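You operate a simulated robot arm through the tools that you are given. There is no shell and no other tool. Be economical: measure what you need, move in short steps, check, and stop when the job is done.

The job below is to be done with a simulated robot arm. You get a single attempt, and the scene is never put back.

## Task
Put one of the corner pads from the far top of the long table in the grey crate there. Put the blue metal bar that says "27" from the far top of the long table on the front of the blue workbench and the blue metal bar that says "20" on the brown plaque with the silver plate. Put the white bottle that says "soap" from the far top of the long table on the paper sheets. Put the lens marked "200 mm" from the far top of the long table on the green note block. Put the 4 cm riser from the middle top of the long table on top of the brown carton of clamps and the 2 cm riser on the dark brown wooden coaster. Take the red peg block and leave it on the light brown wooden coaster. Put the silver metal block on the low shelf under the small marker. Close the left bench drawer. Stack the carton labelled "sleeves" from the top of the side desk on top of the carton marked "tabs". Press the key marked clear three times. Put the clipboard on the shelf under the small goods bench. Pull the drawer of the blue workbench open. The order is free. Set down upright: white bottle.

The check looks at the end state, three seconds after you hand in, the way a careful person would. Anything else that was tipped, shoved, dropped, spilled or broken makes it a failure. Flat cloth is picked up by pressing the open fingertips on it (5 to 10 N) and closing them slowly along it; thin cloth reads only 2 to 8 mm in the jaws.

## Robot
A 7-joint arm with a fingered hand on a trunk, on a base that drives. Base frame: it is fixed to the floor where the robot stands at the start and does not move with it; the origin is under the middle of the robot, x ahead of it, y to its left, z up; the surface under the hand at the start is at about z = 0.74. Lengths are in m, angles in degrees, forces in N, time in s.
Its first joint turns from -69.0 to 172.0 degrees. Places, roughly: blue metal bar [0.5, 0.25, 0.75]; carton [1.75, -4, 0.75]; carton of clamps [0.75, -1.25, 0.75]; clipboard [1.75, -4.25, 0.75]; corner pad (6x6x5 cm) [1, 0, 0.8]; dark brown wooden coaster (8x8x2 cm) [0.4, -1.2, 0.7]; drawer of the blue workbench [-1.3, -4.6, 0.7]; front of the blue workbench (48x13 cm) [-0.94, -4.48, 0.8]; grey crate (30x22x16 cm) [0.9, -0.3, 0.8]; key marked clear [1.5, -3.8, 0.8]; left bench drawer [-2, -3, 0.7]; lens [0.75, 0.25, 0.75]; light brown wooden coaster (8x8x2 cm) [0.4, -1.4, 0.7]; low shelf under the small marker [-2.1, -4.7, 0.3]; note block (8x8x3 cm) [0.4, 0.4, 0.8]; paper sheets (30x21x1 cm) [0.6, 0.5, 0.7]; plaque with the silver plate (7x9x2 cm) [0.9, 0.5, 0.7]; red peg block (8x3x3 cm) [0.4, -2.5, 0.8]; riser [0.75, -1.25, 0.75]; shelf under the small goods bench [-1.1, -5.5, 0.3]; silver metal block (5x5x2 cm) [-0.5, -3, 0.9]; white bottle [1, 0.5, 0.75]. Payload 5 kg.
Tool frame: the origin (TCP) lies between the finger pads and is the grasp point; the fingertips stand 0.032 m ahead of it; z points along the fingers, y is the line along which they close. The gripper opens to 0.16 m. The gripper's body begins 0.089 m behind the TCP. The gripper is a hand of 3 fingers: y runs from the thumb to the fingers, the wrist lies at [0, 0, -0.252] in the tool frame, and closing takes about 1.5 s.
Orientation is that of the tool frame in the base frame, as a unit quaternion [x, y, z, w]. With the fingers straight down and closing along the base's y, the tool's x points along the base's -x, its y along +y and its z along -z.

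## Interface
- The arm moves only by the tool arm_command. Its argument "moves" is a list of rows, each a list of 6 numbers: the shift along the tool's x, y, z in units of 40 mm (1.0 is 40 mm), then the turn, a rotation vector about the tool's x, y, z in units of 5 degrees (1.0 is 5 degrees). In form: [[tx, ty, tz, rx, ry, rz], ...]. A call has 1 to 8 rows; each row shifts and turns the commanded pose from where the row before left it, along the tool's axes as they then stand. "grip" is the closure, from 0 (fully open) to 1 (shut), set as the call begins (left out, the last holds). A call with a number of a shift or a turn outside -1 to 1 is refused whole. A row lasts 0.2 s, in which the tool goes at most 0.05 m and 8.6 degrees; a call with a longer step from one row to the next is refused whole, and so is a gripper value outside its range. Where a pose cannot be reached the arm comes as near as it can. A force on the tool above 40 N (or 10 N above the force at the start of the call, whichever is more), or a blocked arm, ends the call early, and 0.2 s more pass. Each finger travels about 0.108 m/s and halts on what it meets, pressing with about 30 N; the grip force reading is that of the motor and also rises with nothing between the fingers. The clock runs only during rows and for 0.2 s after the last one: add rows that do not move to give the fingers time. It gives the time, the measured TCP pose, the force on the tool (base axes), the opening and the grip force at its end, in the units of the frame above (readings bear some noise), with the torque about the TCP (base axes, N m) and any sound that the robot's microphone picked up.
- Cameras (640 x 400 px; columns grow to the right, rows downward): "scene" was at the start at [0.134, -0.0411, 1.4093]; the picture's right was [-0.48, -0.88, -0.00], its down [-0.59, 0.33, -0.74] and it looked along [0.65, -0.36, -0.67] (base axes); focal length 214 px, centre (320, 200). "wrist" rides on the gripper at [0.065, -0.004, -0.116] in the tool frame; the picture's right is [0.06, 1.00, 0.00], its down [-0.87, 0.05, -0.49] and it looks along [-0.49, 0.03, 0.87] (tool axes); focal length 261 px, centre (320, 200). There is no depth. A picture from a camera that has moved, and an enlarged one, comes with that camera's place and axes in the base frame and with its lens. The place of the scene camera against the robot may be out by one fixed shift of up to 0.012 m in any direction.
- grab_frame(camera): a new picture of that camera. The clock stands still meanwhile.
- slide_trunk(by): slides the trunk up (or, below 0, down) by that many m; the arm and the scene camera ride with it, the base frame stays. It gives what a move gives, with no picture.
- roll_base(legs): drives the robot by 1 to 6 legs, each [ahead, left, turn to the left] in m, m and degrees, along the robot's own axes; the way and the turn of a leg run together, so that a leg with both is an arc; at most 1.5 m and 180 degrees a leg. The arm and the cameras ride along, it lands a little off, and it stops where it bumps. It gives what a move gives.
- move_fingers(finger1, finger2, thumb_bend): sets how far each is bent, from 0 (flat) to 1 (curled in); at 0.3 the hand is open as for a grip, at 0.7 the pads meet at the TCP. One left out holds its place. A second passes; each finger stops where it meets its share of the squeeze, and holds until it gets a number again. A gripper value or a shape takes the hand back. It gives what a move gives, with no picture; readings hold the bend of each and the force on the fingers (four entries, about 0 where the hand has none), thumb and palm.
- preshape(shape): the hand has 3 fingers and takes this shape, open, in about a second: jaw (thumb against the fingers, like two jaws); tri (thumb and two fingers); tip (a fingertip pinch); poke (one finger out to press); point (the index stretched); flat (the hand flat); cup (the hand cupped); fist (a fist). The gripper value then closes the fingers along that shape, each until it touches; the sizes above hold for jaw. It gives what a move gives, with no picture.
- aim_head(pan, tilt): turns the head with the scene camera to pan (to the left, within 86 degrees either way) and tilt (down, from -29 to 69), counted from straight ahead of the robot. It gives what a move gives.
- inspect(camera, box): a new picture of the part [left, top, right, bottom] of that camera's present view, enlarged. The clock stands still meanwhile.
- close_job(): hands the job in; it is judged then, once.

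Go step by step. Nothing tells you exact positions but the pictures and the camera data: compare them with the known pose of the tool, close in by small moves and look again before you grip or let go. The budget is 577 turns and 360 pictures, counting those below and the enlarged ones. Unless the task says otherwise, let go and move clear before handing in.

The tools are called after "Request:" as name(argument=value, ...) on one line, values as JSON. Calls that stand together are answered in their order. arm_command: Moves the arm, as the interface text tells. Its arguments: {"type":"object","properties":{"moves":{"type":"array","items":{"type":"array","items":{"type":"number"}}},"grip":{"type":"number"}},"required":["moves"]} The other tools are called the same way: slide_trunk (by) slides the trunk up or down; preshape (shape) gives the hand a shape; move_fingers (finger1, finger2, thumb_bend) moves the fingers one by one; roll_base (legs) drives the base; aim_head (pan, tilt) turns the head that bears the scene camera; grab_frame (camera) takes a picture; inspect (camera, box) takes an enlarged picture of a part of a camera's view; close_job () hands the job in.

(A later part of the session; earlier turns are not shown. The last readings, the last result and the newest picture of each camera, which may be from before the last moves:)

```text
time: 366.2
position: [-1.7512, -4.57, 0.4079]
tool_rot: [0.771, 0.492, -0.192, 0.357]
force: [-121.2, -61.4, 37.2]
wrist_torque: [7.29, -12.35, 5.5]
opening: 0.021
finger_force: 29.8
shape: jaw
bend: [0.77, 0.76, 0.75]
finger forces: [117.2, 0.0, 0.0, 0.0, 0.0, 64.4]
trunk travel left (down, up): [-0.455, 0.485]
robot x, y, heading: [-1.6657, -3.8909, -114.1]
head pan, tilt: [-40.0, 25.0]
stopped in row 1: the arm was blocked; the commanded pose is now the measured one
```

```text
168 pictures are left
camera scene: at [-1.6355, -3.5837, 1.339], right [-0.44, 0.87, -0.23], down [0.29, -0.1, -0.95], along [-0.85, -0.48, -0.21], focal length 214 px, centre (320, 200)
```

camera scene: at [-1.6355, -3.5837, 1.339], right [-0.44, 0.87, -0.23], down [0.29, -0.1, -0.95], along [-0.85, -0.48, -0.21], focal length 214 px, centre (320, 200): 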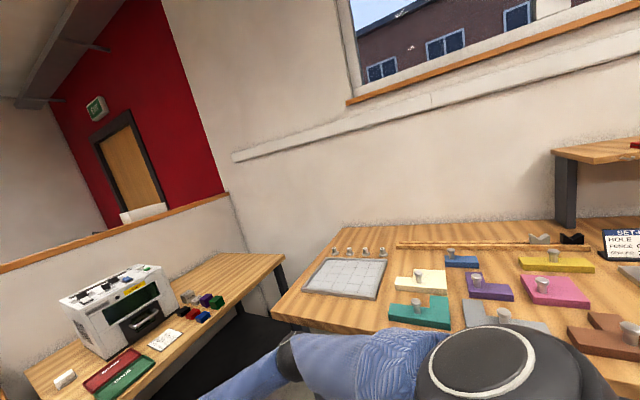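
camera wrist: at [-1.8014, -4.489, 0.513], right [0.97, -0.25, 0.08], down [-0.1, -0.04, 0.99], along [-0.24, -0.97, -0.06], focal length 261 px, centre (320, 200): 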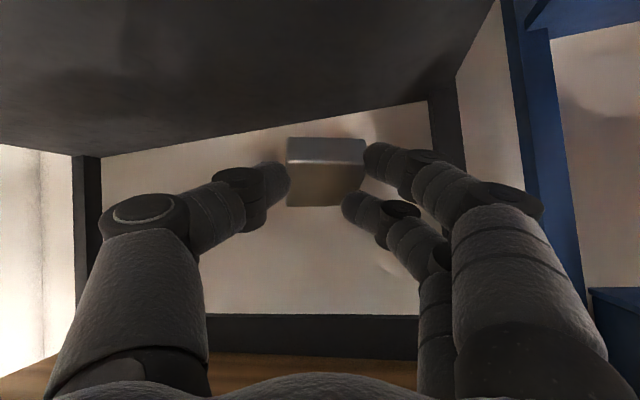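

The robot is tipping, pressed through the hand. I'll pull the hand straight back in small steps.

Request:
arm_command(moves=[[0.3, -0.3, -0.9, 0, 0, 0], [0.3, -0.3, -0.9, 0, 0, 0]])

Request:
grab_frame(camera="scene")

Request:
grab_frame(camera="wrist")

```text
time: 366.5
position: [-1.7638, -4.523, 0.3222]
tool_rot: [0.834, 0.419, -0.072, 0.353]
force: [14.0, -83.3, 284.6]
wrist_torque: [3.66, 0.95, -0.2]
opening: 0.0289
finger_force: 30.2
shape: jaw
bend: [0.7, 0.74, 0.82]
finger forces: [48.2, 39.3, 0.1, 0.1, 204.6, 0.1]
trunk travel left (down, up): [-0.455, 0.485]
robot x, y, heading: [-1.6851, -3.8304, -129.9]
head pan, tilt: [-40.0, 25.0]
stopped in row 1: the arm was blocked; the commanded pose is now the measured one
```

```text
167 pictures are left
camera scene: at [-1.6287, -3.6681, 1.3494], right [-0.19, 0.97, -0.14], down [0.3, -0.08, -0.95], along [-0.94, -0.22, -0.28], focal length 214 px, centre (320, 200)
```

scene: 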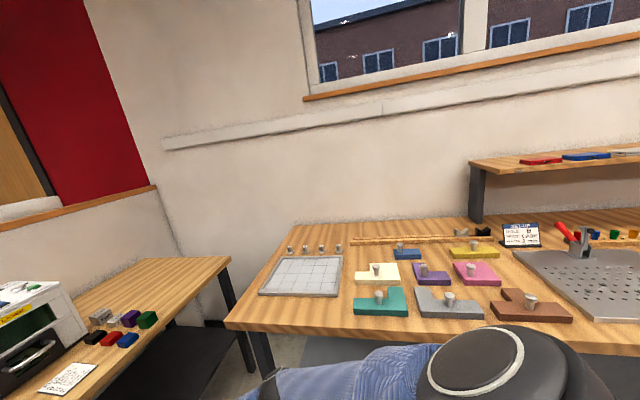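

```text
166 pictures are left
camera wrist: at [-1.7452, -4.403, 0.3782], right [0.79, -0.36, 0.5], down [-0.6, -0.27, 0.75], along [-0.14, -0.89, -0.43], focal length 261 px, centre (320, 200)
```

wrist: 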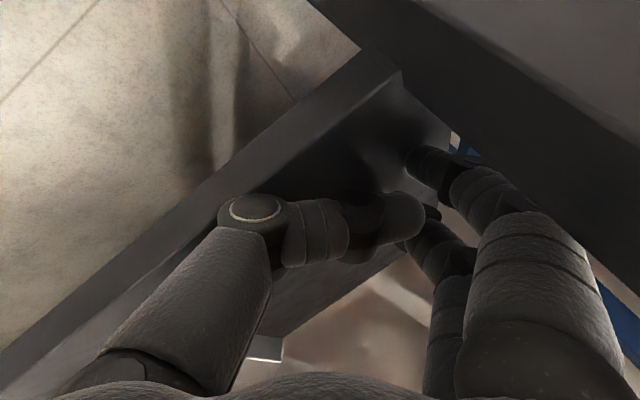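

The hand is bearing down on the shelf (285 N), lifting the robot's front. Raise the hand gently to let the robot settle back.

Request:
arm_command(moves=[[-0.2, 0.26, -0.37, 0, 0, 0], [-0.2, 0.26, -0.37, 0, 0, 0]])

Request:
grab_frame(camera="wrist")

Request:
grab_frame(camera="scene")

```text
time: 366.9
position: [-1.8354, -4.4631, 0.3019]
tool_rot: [0.844, 0.407, -0.009, 0.349]
force: [21.7, -4.1, 91.9]
wrist_torque: [-3.79, -5.49, 1.25]
opening: 0.0679
finger_force: 29.8
shape: jaw
bend: [0.6, 0.65, 0.8]
finger forces: [43.5, 45.1, 0.0, 0.0, 0.0, 0.0]
trunk travel left (down, up): [-0.455, 0.485]
robot x, y, heading: [-1.7796, -3.7795, -139.1]
head pan, tilt: [-40.0, 25.0]
stopped in row 1: the arm was blocked; the commanded pose is now the measured one
```

```text
165 pictures are left
camera wrist: at [-1.8253, -4.3468, 0.3667], right [0.73, -0.38, 0.56], down [-0.67, -0.32, 0.66], along [-0.07, -0.87, -0.49], focal length 261 px, centre (320, 200)
```

wrist: 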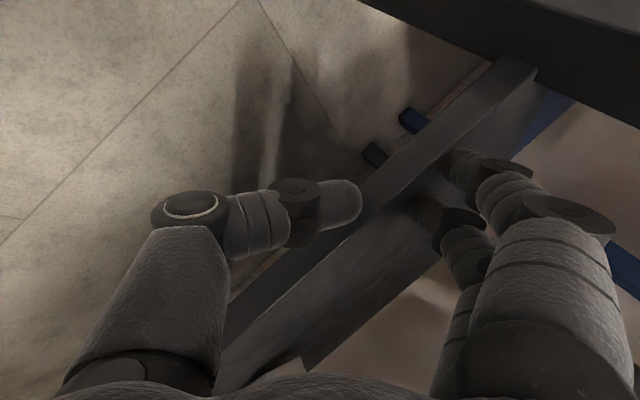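

```text
164 pictures are left
camera scene: at [-1.6757, -3.6311, 1.3441], right [-0.02, 0.99, -0.14], down [0.26, -0.13, -0.96], along [-0.96, -0.06, -0.26], focal length 214 px, centre (320, 200)
```

scene: 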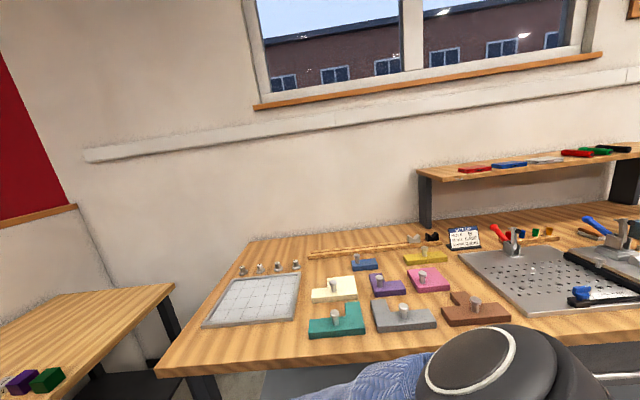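

The hand now straddles the shelf edge. Open the fingers and withdraw along the tool axis (up and back).

Request:
arm_command(moves=[[0, 0, -0.3, 0, 0, 0], [0, 0, -0.5, 0, 0, 0], [0, 0, -0.5, 0, 0, 0]], grip=0.2)

Request:
grab_frame(camera="wrist")

Request:
grab_frame(camera="scene")

```text
time: 367.2
position: [-1.9292, -4.4248, 0.2251]
tool_rot: [0.856, 0.362, 0.074, 0.361]
force: [35.0, 53.5, 90.1]
wrist_torque: [-10.52, -1.39, 4.78]
opening: 0.1321
finger_force: 0.0
shape: jaw
bend: [0.62, 0.0, 0.58]
finger forces: [0.0, 93.9, 0.0, 0.0, 0.0, 0.1]
trunk travel left (down, up): [-0.455, 0.485]
robot x, y, heading: [-1.7892, -3.712, -145.9]
head pan, tilt: [-40.0, 25.0]
stopped in row 1: the arm was blocked; the commanded pose is now the measured one
```

```text
163 pictures are left
camera wrist: at [-1.9286, -4.314, 0.2973], right [0.61, -0.44, 0.66], down [-0.79, -0.33, 0.51], along [0.0, -0.84, -0.55], focal length 261 px, centre (320, 200)
```

wrist: 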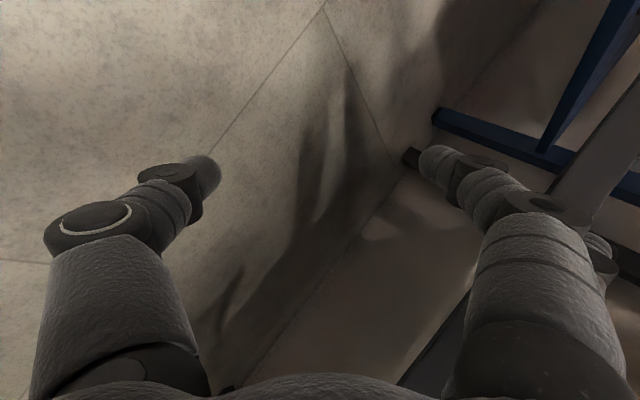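

```text
162 pictures are left
camera scene: at [-1.8122, -3.6782, 1.3335], right [0.1, 0.99, -0.05], down [0.35, -0.08, -0.93], along [-0.93, 0.08, -0.36], focal length 214 px, centre (320, 200)
```

scene: 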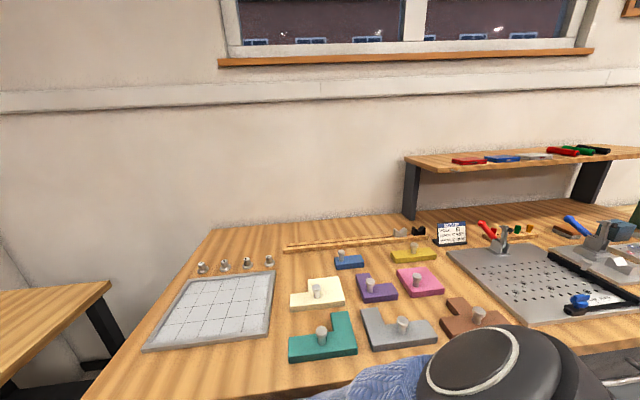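

The robot is nearly upright again. Draw the hand back from under the shelf (world +y).

Request:
arm_command(moves=[[0.4, -0.28, -0.34, 0, 0, 0], [0.6, -0.42, -0.5, 0, 0, 0], [0.6, -0.42, -0.5, 0, 0, 0]])

Request:
grab_frame(camera="wrist")

Request:
grab_frame(camera="scene")

```text
time: 367.5
position: [-1.9252, -4.4308, 0.217]
tool_rot: [0.841, 0.372, 0.106, 0.378]
force: [46.1, 169.0, 163.6]
wrist_torque: [-25.61, -2.59, 9.64]
opening: 0.1359
finger_force: 0.0
shape: jaw
bend: [0.59, 0.0, 0.55]
finger forces: [0.1, 214.3, 0.0, 0.0, 0.0, 0.0]
trunk travel left (down, up): [-0.455, 0.485]
robot x, y, heading: [-1.7753, -3.7287, -143.5]
head pan, tilt: [-40.0, 25.0]
stopped in row 1: the arm was blocked; the commanded pose is now the measured one
```

```text
161 pictures are left
camera wrist: at [-1.9342, -4.3186, 0.2881], right [0.59, -0.39, 0.71], down [-0.81, -0.36, 0.47], along [0.07, -0.84, -0.53], focal length 261 px, centre (320, 200)
```

wrist: 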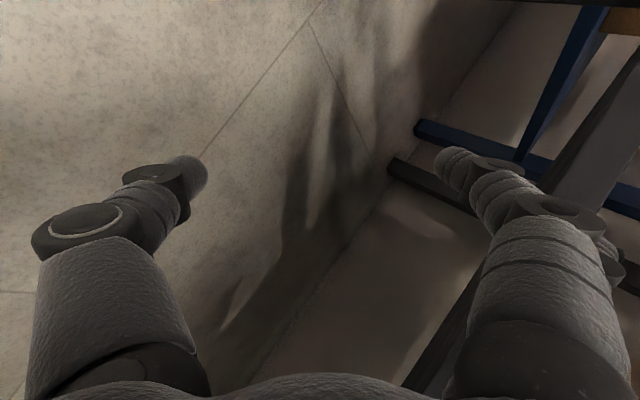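

```text
160 pictures are left
camera scene: at [-1.8146, -3.6769, 1.3362], right [0.06, 1.0, -0.06], down [0.36, -0.08, -0.93], along [-0.93, 0.03, -0.37], focal length 214 px, centre (320, 200)
```

scene: 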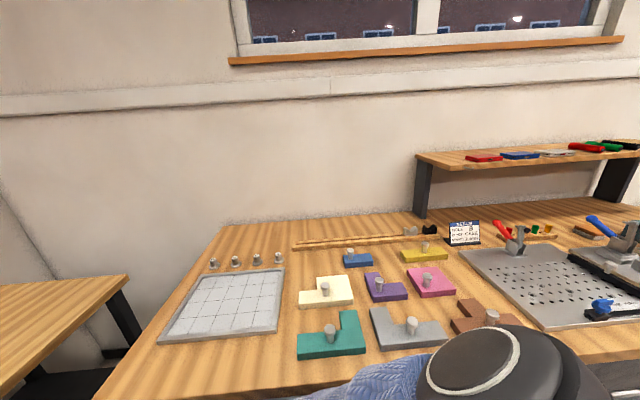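

Request:
arm_command(moves=[[0.15, 0.25, -0.5, 0, 0, 0], [0.15, 0.25, -0.5, 0, 0, 0], [0.15, 0.25, -0.5, 0, 0, 0]])

Request:
grab_frame(camera="wrist")

```text
time: 367.9
position: [-1.9214, -4.4182, 0.1941]
tool_rot: [0.831, 0.389, 0.134, 0.375]
force: [45.3, 225.1, 102.9]
wrist_torque: [-32.61, 0.5, 15.74]
opening: 0.1358
finger_force: 0.1
shape: jaw
bend: [0.59, 0.0, 0.55]
finger forces: [0.0, 324.2, 0.1, 0.0, 0.0, 0.1]
trunk travel left (down, up): [-0.455, 0.485]
robot x, y, heading: [-1.7651, -3.7238, -141.8]
head pan, tilt: [-40.0, 25.0]
stopped in row 1: the arm was blocked; the commanded pose is now the measured one
```

```text
159 pictures are left
camera wrist: at [-1.9393, -4.3072, 0.2647], right [0.59, -0.37, 0.72], down [-0.8, -0.41, 0.44], along [0.14, -0.83, -0.54], focal length 261 px, centre (320, 200)
```

wrist: 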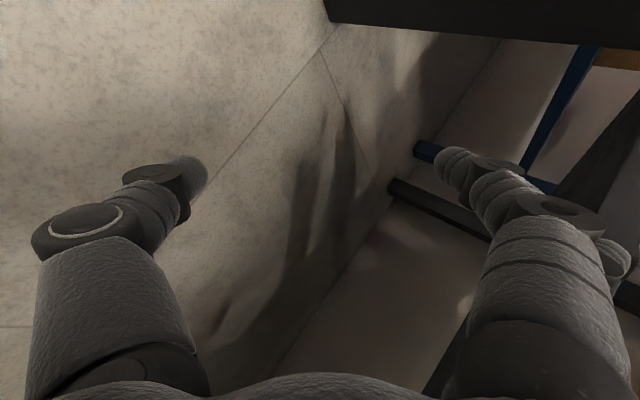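

Request:
grab_frame(camera="scene")

Request:
arm_command(moves=[[0, -0.5, 0, 0, 0, 0], [0, -0.5, 0, 0, 0, 0]], grip=0.6)

Request:
grab_frame(camera="scene")

Request:
grab_frame(camera="wrist")

```text
158 pictures are left
camera scene: at [-1.797, -3.6877, 1.3334], right [0.03, 1.0, -0.06], down [0.36, -0.06, -0.93], along [-0.93, 0.01, -0.36], focal length 214 px, centre (320, 200)
```

scene: 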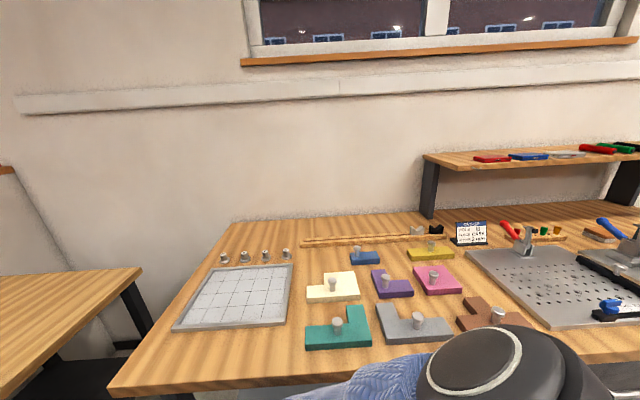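

```text
time: 368.1
position: [-1.906, -4.4155, 0.1361]
tool_rot: [0.815, 0.419, 0.171, 0.362]
force: [0.3, -0.8, 2.7]
wrist_torque: [0.15, 0.15, -0.05]
opening: 0.0798
finger_force: 0.0
shape: jaw
bend: [0.72, 0.72, 0.7]
finger forces: [0.0, 0.0, 0.0, 0.0, 0.1, 0.0]
trunk travel left (down, up): [-0.455, 0.485]
robot x, y, heading: [-1.7377, -3.7319, -138.1]
head pan, tilt: [-40.0, 25.0]
stopped in row 1: the force on the tool passed its limit at 276 N (the readings are from after the stop); the commanded pose is now the measured one
```

```text
157 pictures are left
camera scene: at [-1.8181, -3.7372, 1.3222], right [-0.03, 1.0, -0.03], down [0.39, -0.01, -0.92], along [-0.92, -0.04, -0.39], focal length 214 px, centre (320, 200)
```

scene: 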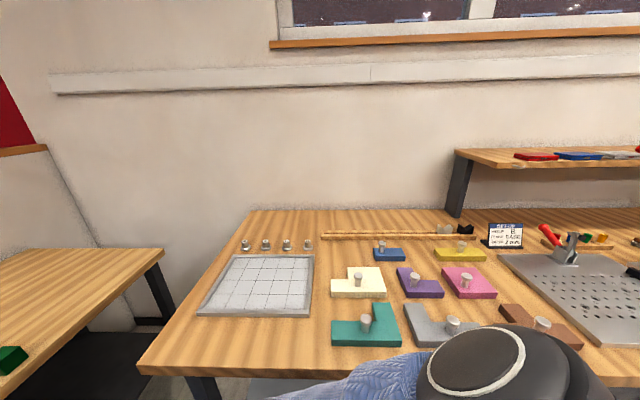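

```text
156 pictures are left
camera wrist: at [-1.9371, -4.3093, 0.2098], right [0.59, -0.34, 0.73], down [-0.77, -0.5, 0.4], along [0.23, -0.8, -0.56], focal length 261 px, centre (320, 200)
```

wrist: 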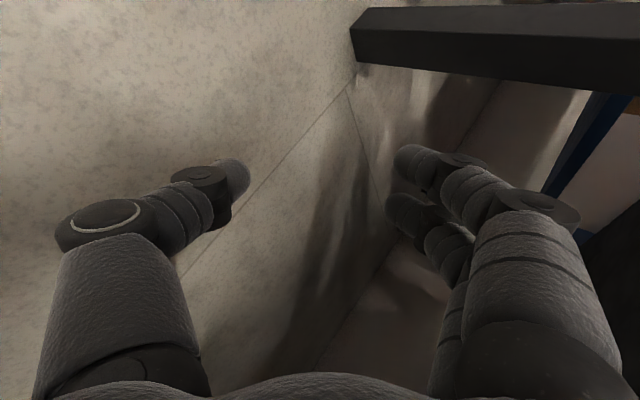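

Freed: no force now. Let the robot settle.

Request:
arm_command(moves=[[0, 0, 0, 0, 0, 0], [0, 0, 0, 0, 0, 0], [0, 0, 0, 0, 0, 0], [0, 0, 0, 0, 0, 0], [0, 0, 0, 0, 0, 0]])

Request:
grab_frame(camera="scene")

Request:
grab_frame(camera="wrist")

```text
time: 368.5
position: [-1.9186, -4.4388, 0.1017]
tool_rot: [0.829, 0.397, 0.185, 0.349]
force: [11.0, -5.7, 2.3]
wrist_torque: [0.57, 1.05, -0.14]
opening: 0.0637
finger_force: 0.1
shape: jaw
bend: [0.73, 0.73, 0.7]
finger forces: [0.0, 0.1, 0.0, 0.0, 0.0, 0.0]
trunk travel left (down, up): [-0.455, 0.485]
robot x, y, heading: [-1.7468, -3.7553, -136.9]
head pan, tilt: [-40.0, 25.0]
stopped in row 1: the arm was blocked; the commanded pose is now the measured one
```

```text
155 pictures are left
camera scene: at [-1.8538, -3.7991, 1.3173], right [-0.05, 1.0, 0.0], down [0.41, 0.02, -0.91], along [-0.91, -0.05, -0.41], focal length 214 px, centre (320, 200)
```

scene: 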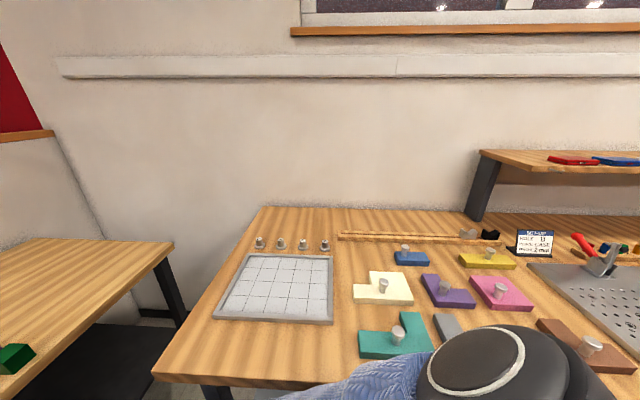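

```text
154 pictures are left
camera wrist: at [-1.9484, -4.336, 0.179], right [0.57, -0.39, 0.72], down [-0.79, -0.5, 0.35], along [0.22, -0.77, -0.59], focal length 261 px, centre (320, 200)
```

wrist: 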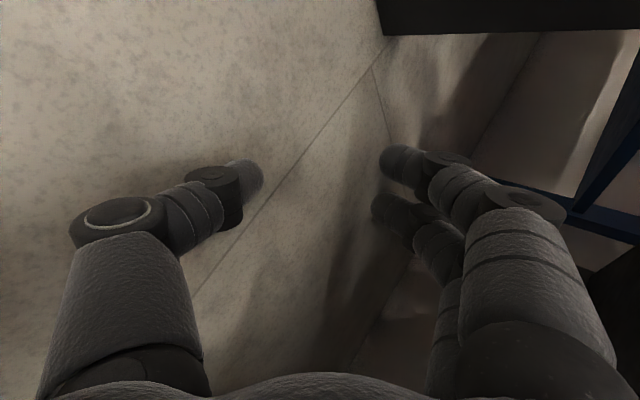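

Upright again. Look down to see how the arm lies.

Request:
aim_head(pan=-10, tilt=60)

Request:
grab_frame(camera="scene")

```text
time: 369.5
position: [-1.9168, -4.4316, 0.105]
tool_rot: [0.831, 0.387, 0.183, 0.354]
force: [-0.3, 0.4, -2.0]
wrist_torque: [-0.07, -0.03, -0.02]
opening: 0.0639
finger_force: 0.1
shape: jaw
bend: [0.73, 0.73, 0.7]
finger forces: [0.0, 0.1, 0.0, 0.0, 0.0, 0.0]
trunk travel left (down, up): [-0.455, 0.485]
robot x, y, heading: [-1.7457, -3.7471, -138.3]
head pan, tilt: [-10.0, 60.0]
```

```text
153 pictures are left
camera scene: at [-1.8219, -3.8174, 1.2652], right [-0.52, 0.85, 0.01], down [0.74, 0.45, -0.5], along [-0.43, -0.26, -0.86], focal length 214 px, centre (320, 200)
```

scene: 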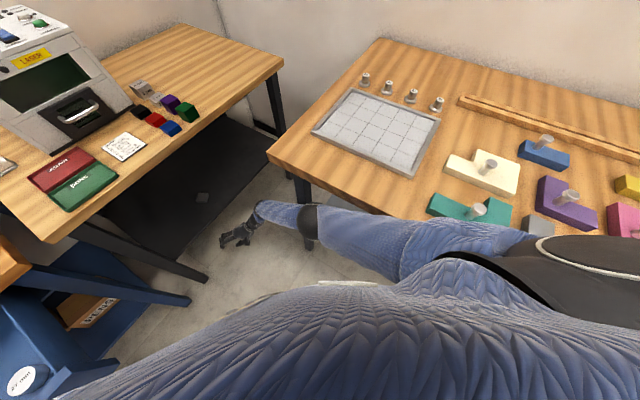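

Request:
inspect(camera="scene", box=[140, 140, 300, 260])

```text
3.33 times, centred on (220, 200) of scene
camera zoom: at [-1.8219, -3.8174, 1.2652], right [-0.52, 0.85, 0.01], down [0.74, 0.45, -0.5], along [-0.43, -0.26, -0.86], focal length 715 px, centre (653, 200)
```

zoom: 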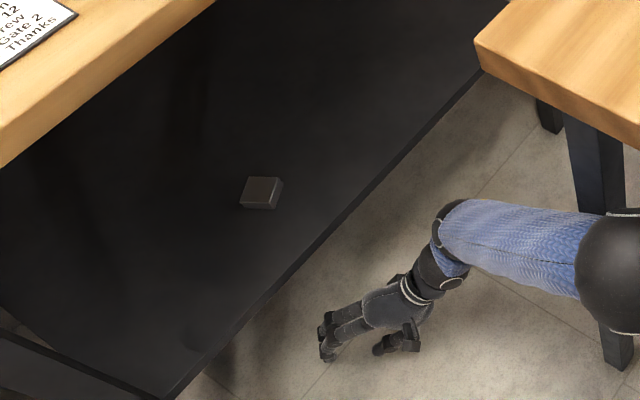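

The silver block lies flat on the low shelf, undisturbed surroundings. Now extract the robot: roll straight back a little.

Request:
roll_base(legs=[[-0.1, 0, 0]])

Request:
grab_frame(camera="scene")

```text
time: 370.6
position: [-1.8582, -4.3596, 0.1055]
tool_rot: [0.835, 0.379, 0.182, 0.355]
force: [-0.1, -0.5, -1.0]
wrist_torque: [0.01, 0.01, 0.02]
opening: 0.0637
finger_force: 0.0
shape: jaw
bend: [0.73, 0.73, 0.7]
finger forces: [0.0, 0.0, 0.1, 0.1, 0.0, 0.0]
trunk travel left (down, up): [-0.455, 0.485]
robot x, y, heading: [-1.6751, -3.6766, -138.9]
head pan, tilt: [-10.0, 60.0]
```

```text
151 pictures are left
camera scene: at [-1.7567, -3.7464, 1.2662], right [-0.51, 0.86, 0.0], down [0.74, 0.45, -0.5], along [-0.43, -0.26, -0.87], focal length 214 px, centre (320, 200)
```

scene: 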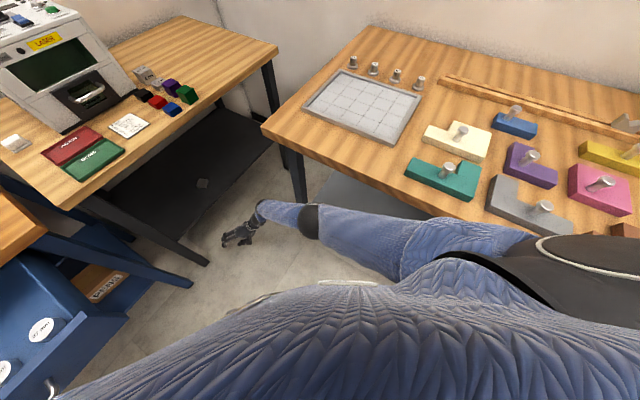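

Request:
roll_base(legs=[[-0.35, 0, 0]])

Request:
slide_trunk(by=0.455)

Request:
aim_head(pan=-10, tilt=45)

Request:
grab_frame(camera="scene")

```text
time: 372.9
position: [-1.5981, -4.1326, 0.1039]
tool_rot: [0.836, 0.379, 0.181, 0.354]
force: [0.9, -0.5, -0.5]
wrist_torque: [-0.01, 0.02, 0.0]
opening: 0.0641
finger_force: 0.0
shape: jaw
bend: [0.73, 0.73, 0.7]
finger forces: [0.0, 0.0, 0.0, 0.0, 0.0, 0.1]
trunk travel left (down, up): [-0.455, 0.485]
robot x, y, heading: [-1.4076, -3.4542, -139.0]
head pan, tilt: [-10.0, 60.0]
```

```text
refused: 0.455 is not a number from -0.4 to 0.4
```

```text
time: 373.6
position: [-1.5992, -4.1322, 0.1033]
tool_rot: [0.835, 0.38, 0.18, 0.354]
force: [0.4, 0.2, -0.5]
wrist_torque: [0.03, 0.01, 0.01]
opening: 0.0641
finger_force: 0.1
shape: jaw
bend: [0.73, 0.73, 0.7]
finger forces: [0.1, 0.0, 0.0, 0.0, 0.0, 0.0]
trunk travel left (down, up): [-0.455, 0.485]
robot x, y, heading: [-1.4111, -3.4504, -138.8]
head pan, tilt: [-10.0, 45.0]
```

```text
150 pictures are left
camera scene: at [-1.5075, -3.5265, 1.2855], right [-0.52, 0.86, 0.0], down [0.61, 0.36, -0.71], along [-0.61, -0.36, -0.71], focal length 214 px, centre (320, 200)
```

scene: 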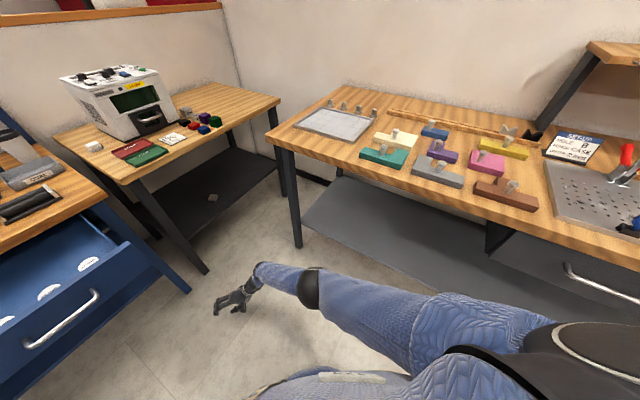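

Move the robot +y 0.3 m so the hand is well clear of the open drawer, then raise the trunk.

Request:
roll_base(legs=[[-0.2, -0.23, 0]])

Request:
slide_trunk(by=0.4)

Request:
grab_frame(camera="scene")

```text
time: 375.7
position: [-1.5962, -3.8271, 0.1045]
tool_rot: [0.835, 0.381, 0.182, 0.354]
force: [0.2, -0.8, 0.0]
wrist_torque: [-0.01, 0.0, 0.0]
opening: 0.064
finger_force: 0.0
shape: jaw
bend: [0.73, 0.73, 0.7]
finger forces: [0.0, 0.1, 0.0, 0.1, 0.0, 0.1]
trunk travel left (down, up): [-0.455, 0.485]
robot x, y, heading: [-1.4085, -3.1442, -138.9]
head pan, tilt: [-10.0, 45.0]
```

```text
time: 379.5
position: [-1.5958, -3.8279, 0.5033]
tool_rot: [0.835, 0.381, 0.181, 0.354]
force: [1.0, 0.3, -0.3]
wrist_torque: [0.02, -0.03, -0.02]
opening: 0.0638
finger_force: 0.0
shape: jaw
bend: [0.73, 0.73, 0.7]
finger forces: [0.0, 0.0, 0.0, 0.0, 0.0, 0.0]
trunk travel left (down, up): [-0.855, 0.085]
robot x, y, heading: [-1.4076, -3.1479, -138.6]
head pan, tilt: [-10.0, 45.0]
```

```text
149 pictures are left
camera scene: at [-1.5072, -3.222, 1.6855], right [-0.52, 0.86, 0.0], down [0.61, 0.37, -0.71], along [-0.6, -0.37, -0.71], focal length 214 px, centre (320, 200)
```

scene: 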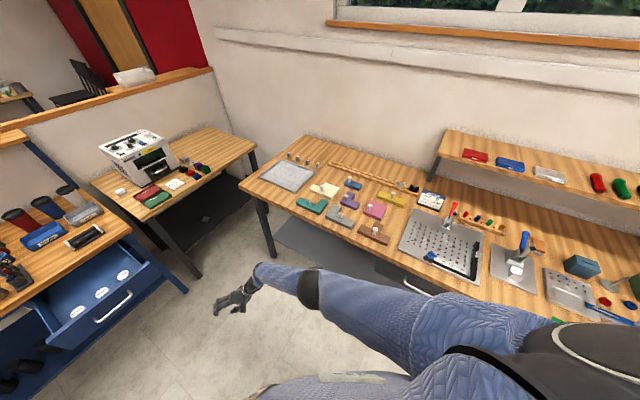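

Raise the hand with the arm and straighten its orientation.

Request:
arm_command(moves=[[0.03, 0.73, -0.68, 0, 0, 0], [0.03, 0.73, -0.68, 0, 0, 0], [0.03, 0.73, -0.68, 0, 0, 0], [0.03, 0.73, -0.68, 0, 0, 0], [0.03, 0.73, -0.68, 0, 0, 0], [0.03, 0.73, -0.68, 0, 0, 0], [0.03, 0.73, -0.68, 0, 0, 0], [0.03, 0.73, -0.68, 0, 0, 0]])

Request:
grab_frame(camera="scene")

```text
time: 381.3
position: [-1.5966, -3.8287, 0.8235]
tool_rot: [0.835, 0.38, 0.181, 0.354]
force: [0.4, 0.5, -2.0]
wrist_torque: [0.0, -0.02, -0.01]
opening: 0.064
finger_force: 0.1
shape: jaw
bend: [0.73, 0.73, 0.7]
finger forces: [0.1, 0.0, 0.1, 0.0, 0.1, 0.0]
trunk travel left (down, up): [-0.855, 0.085]
robot x, y, heading: [-1.4114, -3.1466, -138.6]
head pan, tilt: [-10.0, 45.0]
```

```text
148 pictures are left
camera scene: at [-1.5071, -3.2216, 1.6855], right [-0.52, 0.86, 0.0], down [0.61, 0.37, -0.71], along [-0.6, -0.37, -0.71], focal length 214 px, centre (320, 200)
```

scene: 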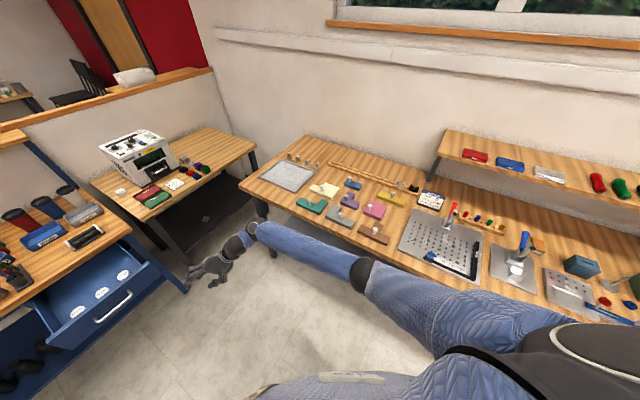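

Request:
arm_command(moves=[[0, 0, 0, 1, 0, 0], [0, 0, 0, 1, 0, 0], [0, 0, 0, 1, 0, 0], [0, 0, 0, 1, 0, 0], [0, 0, 0, 1, 0, 0], [0, 0, 0, 1, 0, 0], [0, 0, 0, 1, 0, 0], [0, 0, 0, 1, 0, 0]])

Request:
arm_command(moves=[[0, 0, 0, 0.7, 0, 0], [0, 0, 0, 0.7, 0, 0], [0, 0, 0, 0, 0, 0.83], [0, 0, 0, 0, 0, 0.83], [0, 0, -1, 0, 0, 0], [0, 0, -1, 0, 0, 0], [0, 0, -1, 0, 0, 0], [0, 0, -1, 0, 0, 0]])

Request:
grab_frame(camera="scene")

```text
time: 383.1
position: [-1.5959, -3.8303, 0.8225]
tool_rot: [0.906, 0.42, 0.04, 0.046]
force: [-1.1, 0.5, -0.1]
wrist_torque: [0.01, 0.03, -0.01]
opening: 0.0639
finger_force: 0.1
shape: jaw
bend: [0.73, 0.73, 0.7]
finger forces: [0.0, 0.0, 0.0, 0.0, 0.0, 0.1]
trunk travel left (down, up): [-0.855, 0.085]
robot x, y, heading: [-1.4105, -3.1509, -138.9]
head pan, tilt: [-10.0, 45.0]
```

```text
time: 384.9
position: [-1.5988, -3.8346, 0.9832]
tool_rot: [0.935, 0.354, 0.013, -0.011]
force: [0.6, 0.4, -0.1]
wrist_torque: [0.0, -0.03, 0.01]
opening: 0.064
finger_force: 0.1
shape: jaw
bend: [0.73, 0.73, 0.7]
finger forces: [0.0, 0.0, 0.0, 0.0, 0.0, 0.0]
trunk travel left (down, up): [-0.855, 0.085]
robot x, y, heading: [-1.4116, -3.1457, -139.0]
head pan, tilt: [-10.0, 45.0]
```

```text
147 pictures are left
camera scene: at [-1.5067, -3.2212, 1.6854], right [-0.52, 0.86, 0.0], down [0.6, 0.37, -0.71], along [-0.61, -0.37, -0.71], focal length 214 px, centre (320, 200)
```

scene: 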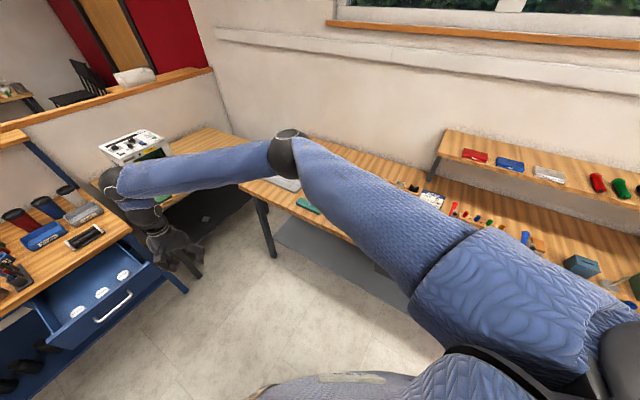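

Posture is normal again. Raise the hand, return the trunk to its usual height, tuck in, then drive toward the side desk at (1.75, -4).

Request:
arm_command(moves=[[0.6, 0, -1, 0, 0, 0], [0.6, 0, -1, 0, 0, 0], [0.6, 0, -1, 0, 0, 0], [0.6, 0, -1, 0, 0, 0], [0, 0, -1, 0, 0, 0], [0, 0, -1, 0, 0, 0], [0, 0, -1, 0, 0, 0], [0, 0, -1, 0, 0, 0]])

Request:
slide_trunk(by=-0.28)

Request:
roll_base(legs=[[0, 0, 139], [0, -0.57, 0]])

Request:
aim_head(pan=0, tilt=30)

Request:
grab_frame(camera="scene")

```text
time: 386.7
position: [-1.5323, -3.7777, 1.3068]
tool_rot: [0.935, 0.354, 0.014, -0.01]
force: [0.3, 0.5, -0.3]
wrist_torque: [0.0, 0.03, -0.02]
opening: 0.0639
finger_force: 0.0
shape: jaw
bend: [0.73, 0.73, 0.7]
finger forces: [0.1, 0.1, 0.1, 0.0, 0.1, 0.0]
trunk travel left (down, up): [-0.855, 0.085]
robot x, y, heading: [-1.4083, -3.1451, -138.6]
head pan, tilt: [-10.0, 45.0]
```

```text
time: 389.6
position: [-1.532, -3.7769, 1.0264]
tool_rot: [0.935, 0.355, 0.013, -0.009]
force: [-0.6, 0.6, -0.1]
wrist_torque: [0.01, -0.01, 0.01]
opening: 0.0642
finger_force: 0.1
shape: jaw
bend: [0.73, 0.73, 0.7]
finger forces: [0.0, 0.0, 0.0, 0.0, 0.0, 0.0]
trunk travel left (down, up): [-0.575, 0.365]
robot x, y, heading: [-1.409, -3.1459, -138.7]
head pan, tilt: [-10.0, 45.0]
```

```text
time: 394.8
position: [-0.8247, -2.8762, 1.024]
tool_rot: [0.11, 0.994, -0.011, -0.014]
force: [3.9, -10.1, -7.2]
wrist_torque: [-0.2, 0.19, -0.28]
opening: 0.0603
finger_force: 0.0
shape: jaw
bend: [0.73, 0.73, 0.7]
finger forces: [13.0, 0.0, 0.0, 0.0, 0.0, 0.1]
trunk travel left (down, up): [-0.575, 0.365]
robot x, y, heading: [-1.407, -3.1437, -12.0]
head pan, tilt: [-10.0, 45.0]
stopped in leg 1: the force on the tool passed its limit at 73 N (the readings are from after the stop); the commanded pose is now the measured one
```

```text
time: 395.6
position: [-0.8245, -2.8756, 1.0242]
tool_rot: [0.11, 0.994, -0.009, -0.014]
force: [7.1, -13.8, -10.4]
wrist_torque: [-0.09, 0.29, -0.43]
opening: 0.0595
finger_force: 0.2
shape: jaw
bend: [0.73, 0.73, 0.7]
finger forces: [15.5, 2.0, 0.0, 0.0, 0.0, 0.1]
trunk travel left (down, up): [-0.575, 0.365]
robot x, y, heading: [-1.4098, -3.149, -12.5]
head pan, tilt: [0.0, 30.0]
```

```text
146 pictures are left
camera scene: at [-1.2607, -3.1776, 1.4279], right [-0.21, -0.98, 0.0], down [-0.49, 0.11, -0.86], along [0.85, -0.18, -0.5], focal length 214 px, centre (320, 200)
```

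scene: 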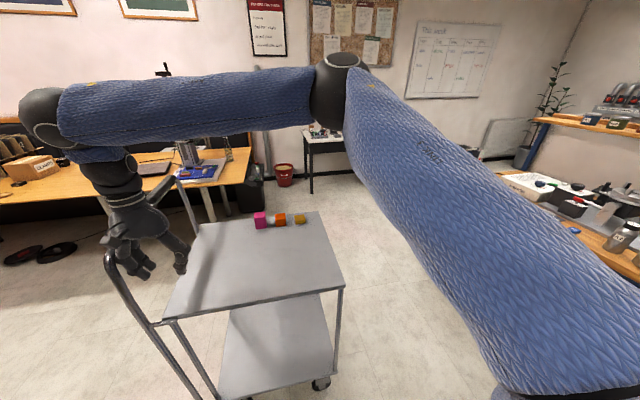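

The hand bumped the cart's handle. Turn back right right away and check the cart.

Request:
roll_base(legs=[[0, 0, -30]])

Request:
grab_frame(camera="scene")

```text
time: 397.5
position: [-0.7689, -3.2043, 1.0242]
tool_rot: [0.364, 0.931, -0.005, -0.016]
force: [0.0, -0.5, -0.5]
wrist_torque: [0.02, -0.04, -0.01]
opening: 0.0636
finger_force: 0.1
shape: jaw
bend: [0.73, 0.73, 0.7]
finger forces: [0.1, 0.0, 0.0, 0.0, 0.0, 0.0]
trunk travel left (down, up): [-0.575, 0.365]
robot x, y, heading: [-1.4101, -3.1452, -42.4]
head pan, tilt: [0.0, 30.0]
```

```text
145 pictures are left
camera scene: at [-1.2955, -3.2419, 1.4281], right [-0.67, -0.74, 0.0], down [-0.37, 0.34, -0.87], along [0.64, -0.58, -0.5], focal length 214 px, centre (320, 200)
```

scene: 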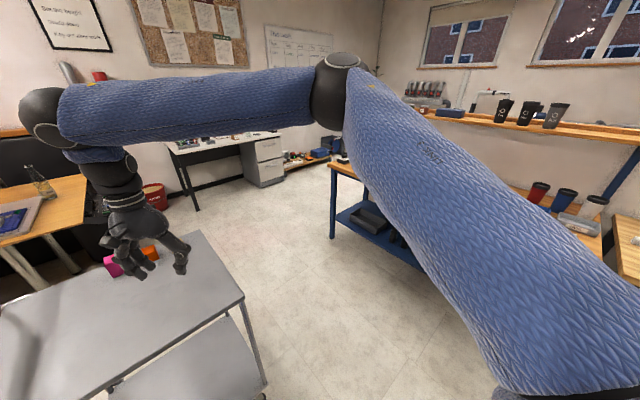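

The cart has not moved. Now slide away in −y, then turn to face +x.

Request:
roll_base(legs=[[0.384, -0.42, 0], [0, 0, 42], [1.2, 0, 0]])

Request:
aim_head(pan=0, tilt=30)

Request:
grab_frame(camera="scene")

```text
time: 408.3
position: [0.3002, -3.3279, 1.0232]
tool_rot: [0.005, 1.0, -0.01, -0.014]
force: [-0.5, 1.4, -0.9]
wrist_torque: [-0.01, 0.02, -0.04]
opening: 0.0636
finger_force: 0.0
shape: jaw
bend: [0.73, 0.73, 0.7]
finger forces: [0.1, 0.1, 0.0, 0.0, 0.0, 0.0]
trunk travel left (down, up): [-0.575, 0.365]
robot x, y, heading: [-0.2183, -3.7145, -0.1]
head pan, tilt: [0.0, 30.0]
```

```text
time: 408.9
position: [0.2989, -3.327, 1.0245]
tool_rot: [0.004, 1.0, -0.01, -0.013]
force: [-0.3, 0.8, 0.0]
wrist_torque: [-0.02, -0.02, 0.01]
opening: 0.0636
finger_force: 0.1
shape: jaw
bend: [0.73, 0.73, 0.7]
finger forces: [0.0, 0.0, 0.0, 0.0, 0.1, 0.1]
trunk travel left (down, up): [-0.575, 0.365]
robot x, y, heading: [-0.2135, -3.7172, -0.2]
head pan, tilt: [0.0, 30.0]
```

```text
144 pictures are left
camera scene: at [-0.0647, -3.7153, 1.4281], right [0.0, -1.0, 0.0], down [-0.5, 0.0, -0.87], along [0.87, 0.0, -0.5], focal length 214 px, centre (320, 200)
```

scene: 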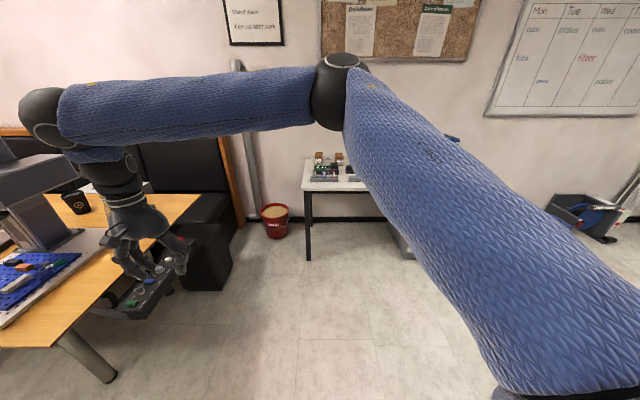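

Bring the hand to the centre line before driving on.

Request:
arm_command(moves=[[0, -1, 0, 0, 0, 0], [0, -1, 0, 0, 0, 0], [0, -1, 0, 0, 0, 0], [0, -1, 0, 0, 0, 0], [0, -1, 0, 0, 0, 0], [0, -1, 0, 0, 0, 0], [0, -1, 0, 0, 0, 0], [0, -1, 0, 0, 0, 0]])

Request:
roll_base(legs=[[0.9, -0.25, 0]])

Request:
aim_head(pan=0, tilt=40)

Request:
grab_frame(camera="scene")

Request:
grab_frame(camera="wrist")

```text
time: 410.7
position: [0.2955, -3.6479, 1.0311]
tool_rot: [0.005, 1.0, -0.009, -0.012]
force: [-0.5, -0.6, -0.1]
wrist_torque: [0.04, 0.02, -0.01]
opening: 0.0639
finger_force: 0.0
shape: jaw
bend: [0.73, 0.73, 0.7]
finger forces: [0.0, 0.0, 0.0, 0.1, 0.1, 0.0]
trunk travel left (down, up): [-0.575, 0.365]
robot x, y, heading: [-0.2151, -3.7132, 0.0]
head pan, tilt: [0.0, 30.0]
```

```text
time: 415.6
position: [1.1999, -3.8889, 1.0315]
tool_rot: [-0.001, 1.0, -0.01, -0.014]
force: [-0.1, 0.3, 1.1]
wrist_torque: [0.01, 0.03, -0.01]
opening: 0.0636
finger_force: 0.0
shape: jaw
bend: [0.73, 0.73, 0.7]
finger forces: [0.0, 0.0, 0.1, 0.1, 0.0, 0.0]
trunk travel left (down, up): [-0.575, 0.365]
robot x, y, heading: [0.6835, -3.9665, 0.2]
head pan, tilt: [0.0, 30.0]
```

```text
time: 416.3
position: [1.197, -3.8892, 1.0302]
tool_rot: [-0.001, 1.0, -0.01, -0.012]
force: [0.4, -0.8, -0.4]
wrist_torque: [0.02, 0.0, 0.0]
opening: 0.0639
finger_force: 0.0
shape: jaw
bend: [0.73, 0.73, 0.7]
finger forces: [0.0, 0.0, 0.1, 0.1, 0.0, 0.0]
trunk travel left (down, up): [-0.575, 0.365]
robot x, y, heading: [0.6887, -3.9633, 0.5]
head pan, tilt: [0.0, 40.0]
```

```text
143 pictures are left
camera scene: at [0.8336, -3.9622, 1.4128], right [0.01, -1.0, 0.0], down [-0.64, -0.01, -0.77], along [0.77, 0.01, -0.64], focal length 214 px, centre (320, 200)
```

scene: 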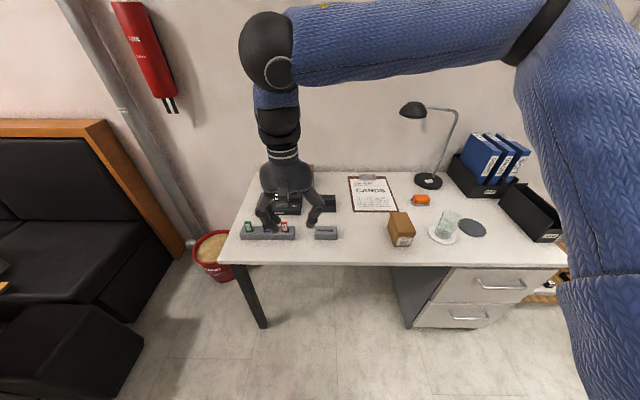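

```text
142 pictures are left
camera wrist: at [1.1367, -3.8907, 1.1479], right [-0.06, 1.0, -0.02], down [0.88, 0.07, 0.47], along [0.47, 0.01, -0.88], focal length 261 px, centre (320, 200)
```

wrist: 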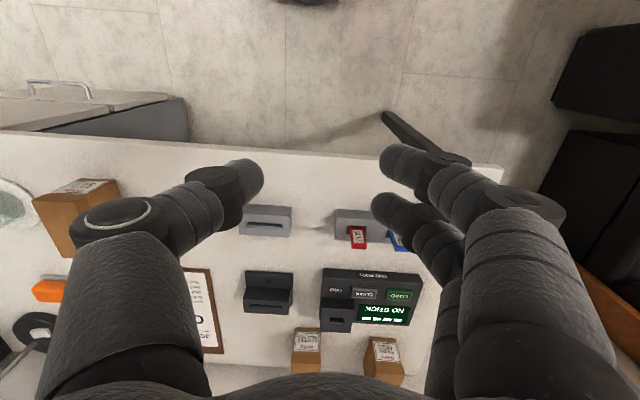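

The side desk: a device with three keys, cartons, and the clipboard. Zoom in on them.

Request:
inspect(camera="wrist", box=[230, 255, 430, 395])

Request:
inspect(camera="scene", box=[220, 150, 480, 270])

```text
2.86 times, centred on (330, 325) of wrist
camera zoom: at [1.1367, -3.8907, 1.1479], right [-0.06, 1.0, -0.02], down [0.88, 0.07, 0.47], along [0.47, 0.01, -0.88], focal length 745 px, centre (291, -157)
```

zoom: 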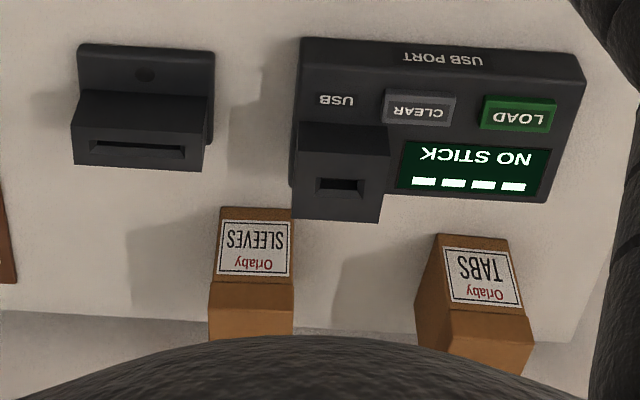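

```text
2.46 times, centred on (350, 210) of scene
camera zoom: at [0.8336, -3.9622, 1.4128], right [0.01, -1.0, 0.0], down [-0.64, -0.01, -0.77], along [0.77, 0.01, -0.64], focal length 528 px, centre (246, 175)
```

zoom: 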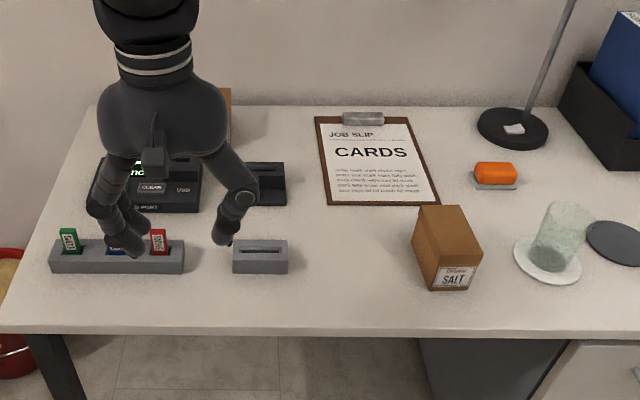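

The "CLEAR" key is at about (1.532, -3.785). I'll set the poke shape and move above it to see the fingertip.

Request:
preshape(shape="poke")

Request:
arm_command(moves=[[-0.95, 0.3, 0, 0, 0, 0], [-0.95, 0.3, 0, 0, 0, 0], [-0.95, 0.3, 0, 0, 0, 0], [-0.95, 0.3, 0, 0, 0, 0], [-0.95, 0.3, 0, 0, 0, 0], [-0.95, 0.3, 0, 0, 0, 0], [-0.95, 0.3, 0, 0, 0, 0], [-0.95, 0.3, 0, 0, 0, 0]])

Request:
grab_frame(camera="wrist")

Request:
grab_frame(camera="scene")

```text
time: 417.2
position: [1.1979, -3.8905, 1.0314]
tool_rot: [-0.002, 1.0, -0.01, -0.011]
force: [0.1, 0.2, -0.4]
wrist_torque: [0.0, -0.03, -0.03]
opening: 0.0
finger_force: 0.1
shape: poke
bend: [1.0, 1.0, 0.46]
finger forces: [0.1, 0.0, 0.0, 0.0, 0.0, 0.0]
trunk travel left (down, up): [-0.575, 0.365]
robot x, y, heading: [0.6865, -3.9593, 0.4]
head pan, tilt: [0.0, 40.0]
```

```text
time: 419.0
position: [1.5021, -3.7915, 1.0209]
tool_rot: [-0.001, 1.0, -0.01, -0.014]
force: [-0.2, -0.2, -0.2]
wrist_torque: [-0.02, -0.03, 0.02]
opening: 0.0
finger_force: 0.0
shape: poke
bend: [1.0, 1.0, 0.46]
finger forces: [0.0, 0.1, 0.1, 0.1, 0.1, 0.0]
trunk travel left (down, up): [-0.575, 0.365]
robot x, y, heading: [0.6878, -3.9634, 0.7]
head pan, tilt: [0.0, 40.0]
```

```text
139 pictures are left
camera wrist: at [1.4408, -3.7933, 1.1374], right [-0.06, 1.0, -0.02], down [0.88, 0.07, 0.47], along [0.47, 0.01, -0.88], focal length 261 px, centre (320, 200)
```

wrist: 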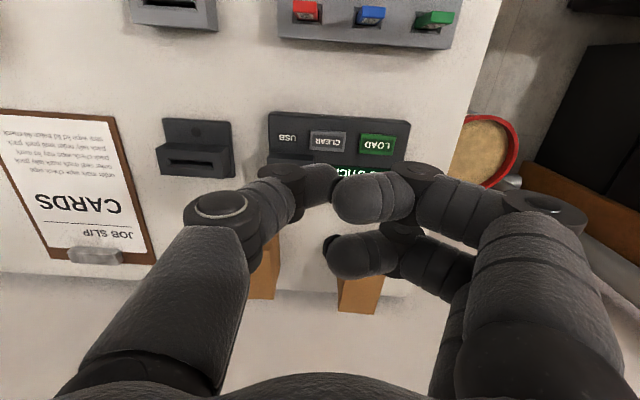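

```text
138 pictures are left
camera scene: at [0.8343, -3.9613, 1.4127], right [0.01, -1.0, 0.0], down [-0.64, -0.01, -0.77], along [0.77, 0.01, -0.64], focal length 214 px, centre (320, 200)
```

scene: 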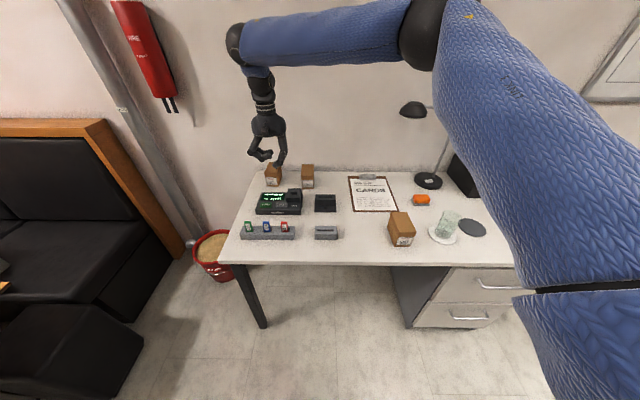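

Request:
preshape(shape="point")

Request:
grab_frame(camera="wrist")

Request:
inspect(camera="scene", box=[220, 60, 360, 220])

```text
time: 419.9
position: [1.5013, -3.7941, 1.0215]
tool_rot: [-0.001, 1.0, -0.01, -0.013]
force: [-0.2, 0.1, 0.1]
wrist_torque: [0.02, 0.01, -0.01]
opening: 0.0
finger_force: 0.1
shape: point
bend: [0.37, 1.0, 0.43]
finger forces: [0.1, 0.1, 0.0, 0.0, 0.0, 0.0]
trunk travel left (down, up): [-0.575, 0.365]
robot x, y, heading: [0.6871, -3.9684, 0.3]
head pan, tilt: [0.0, 40.0]
```

```text
137 pictures are left
camera wrist: at [1.4396, -3.7939, 1.138], right [-0.06, 1.0, -0.02], down [0.88, 0.07, 0.47], along [0.47, 0.01, -0.88], focal length 261 px, centre (320, 200)
```

wrist: 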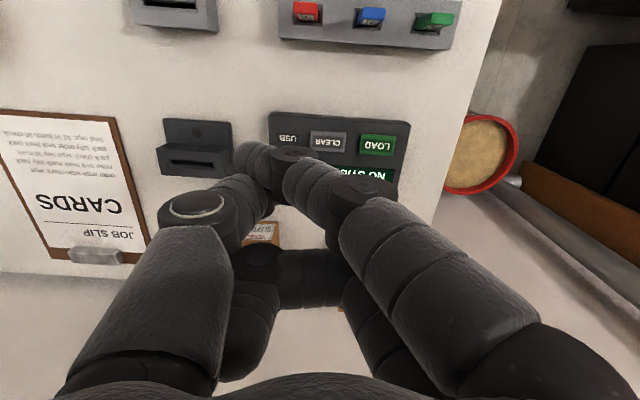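

```text
2.50 times, centred on (290, 140) of scene
camera zoom: at [0.8337, -3.9622, 1.4128], right [0.01, -1.0, 0.0], down [-0.64, -0.01, -0.77], along [0.77, 0.01, -0.64], focal length 536 px, centre (395, 350)
```

zoom: 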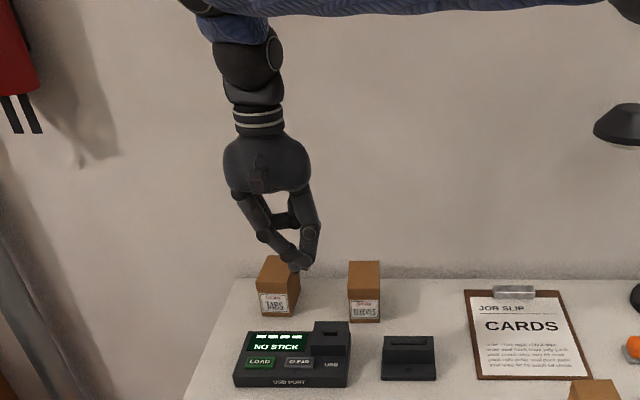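

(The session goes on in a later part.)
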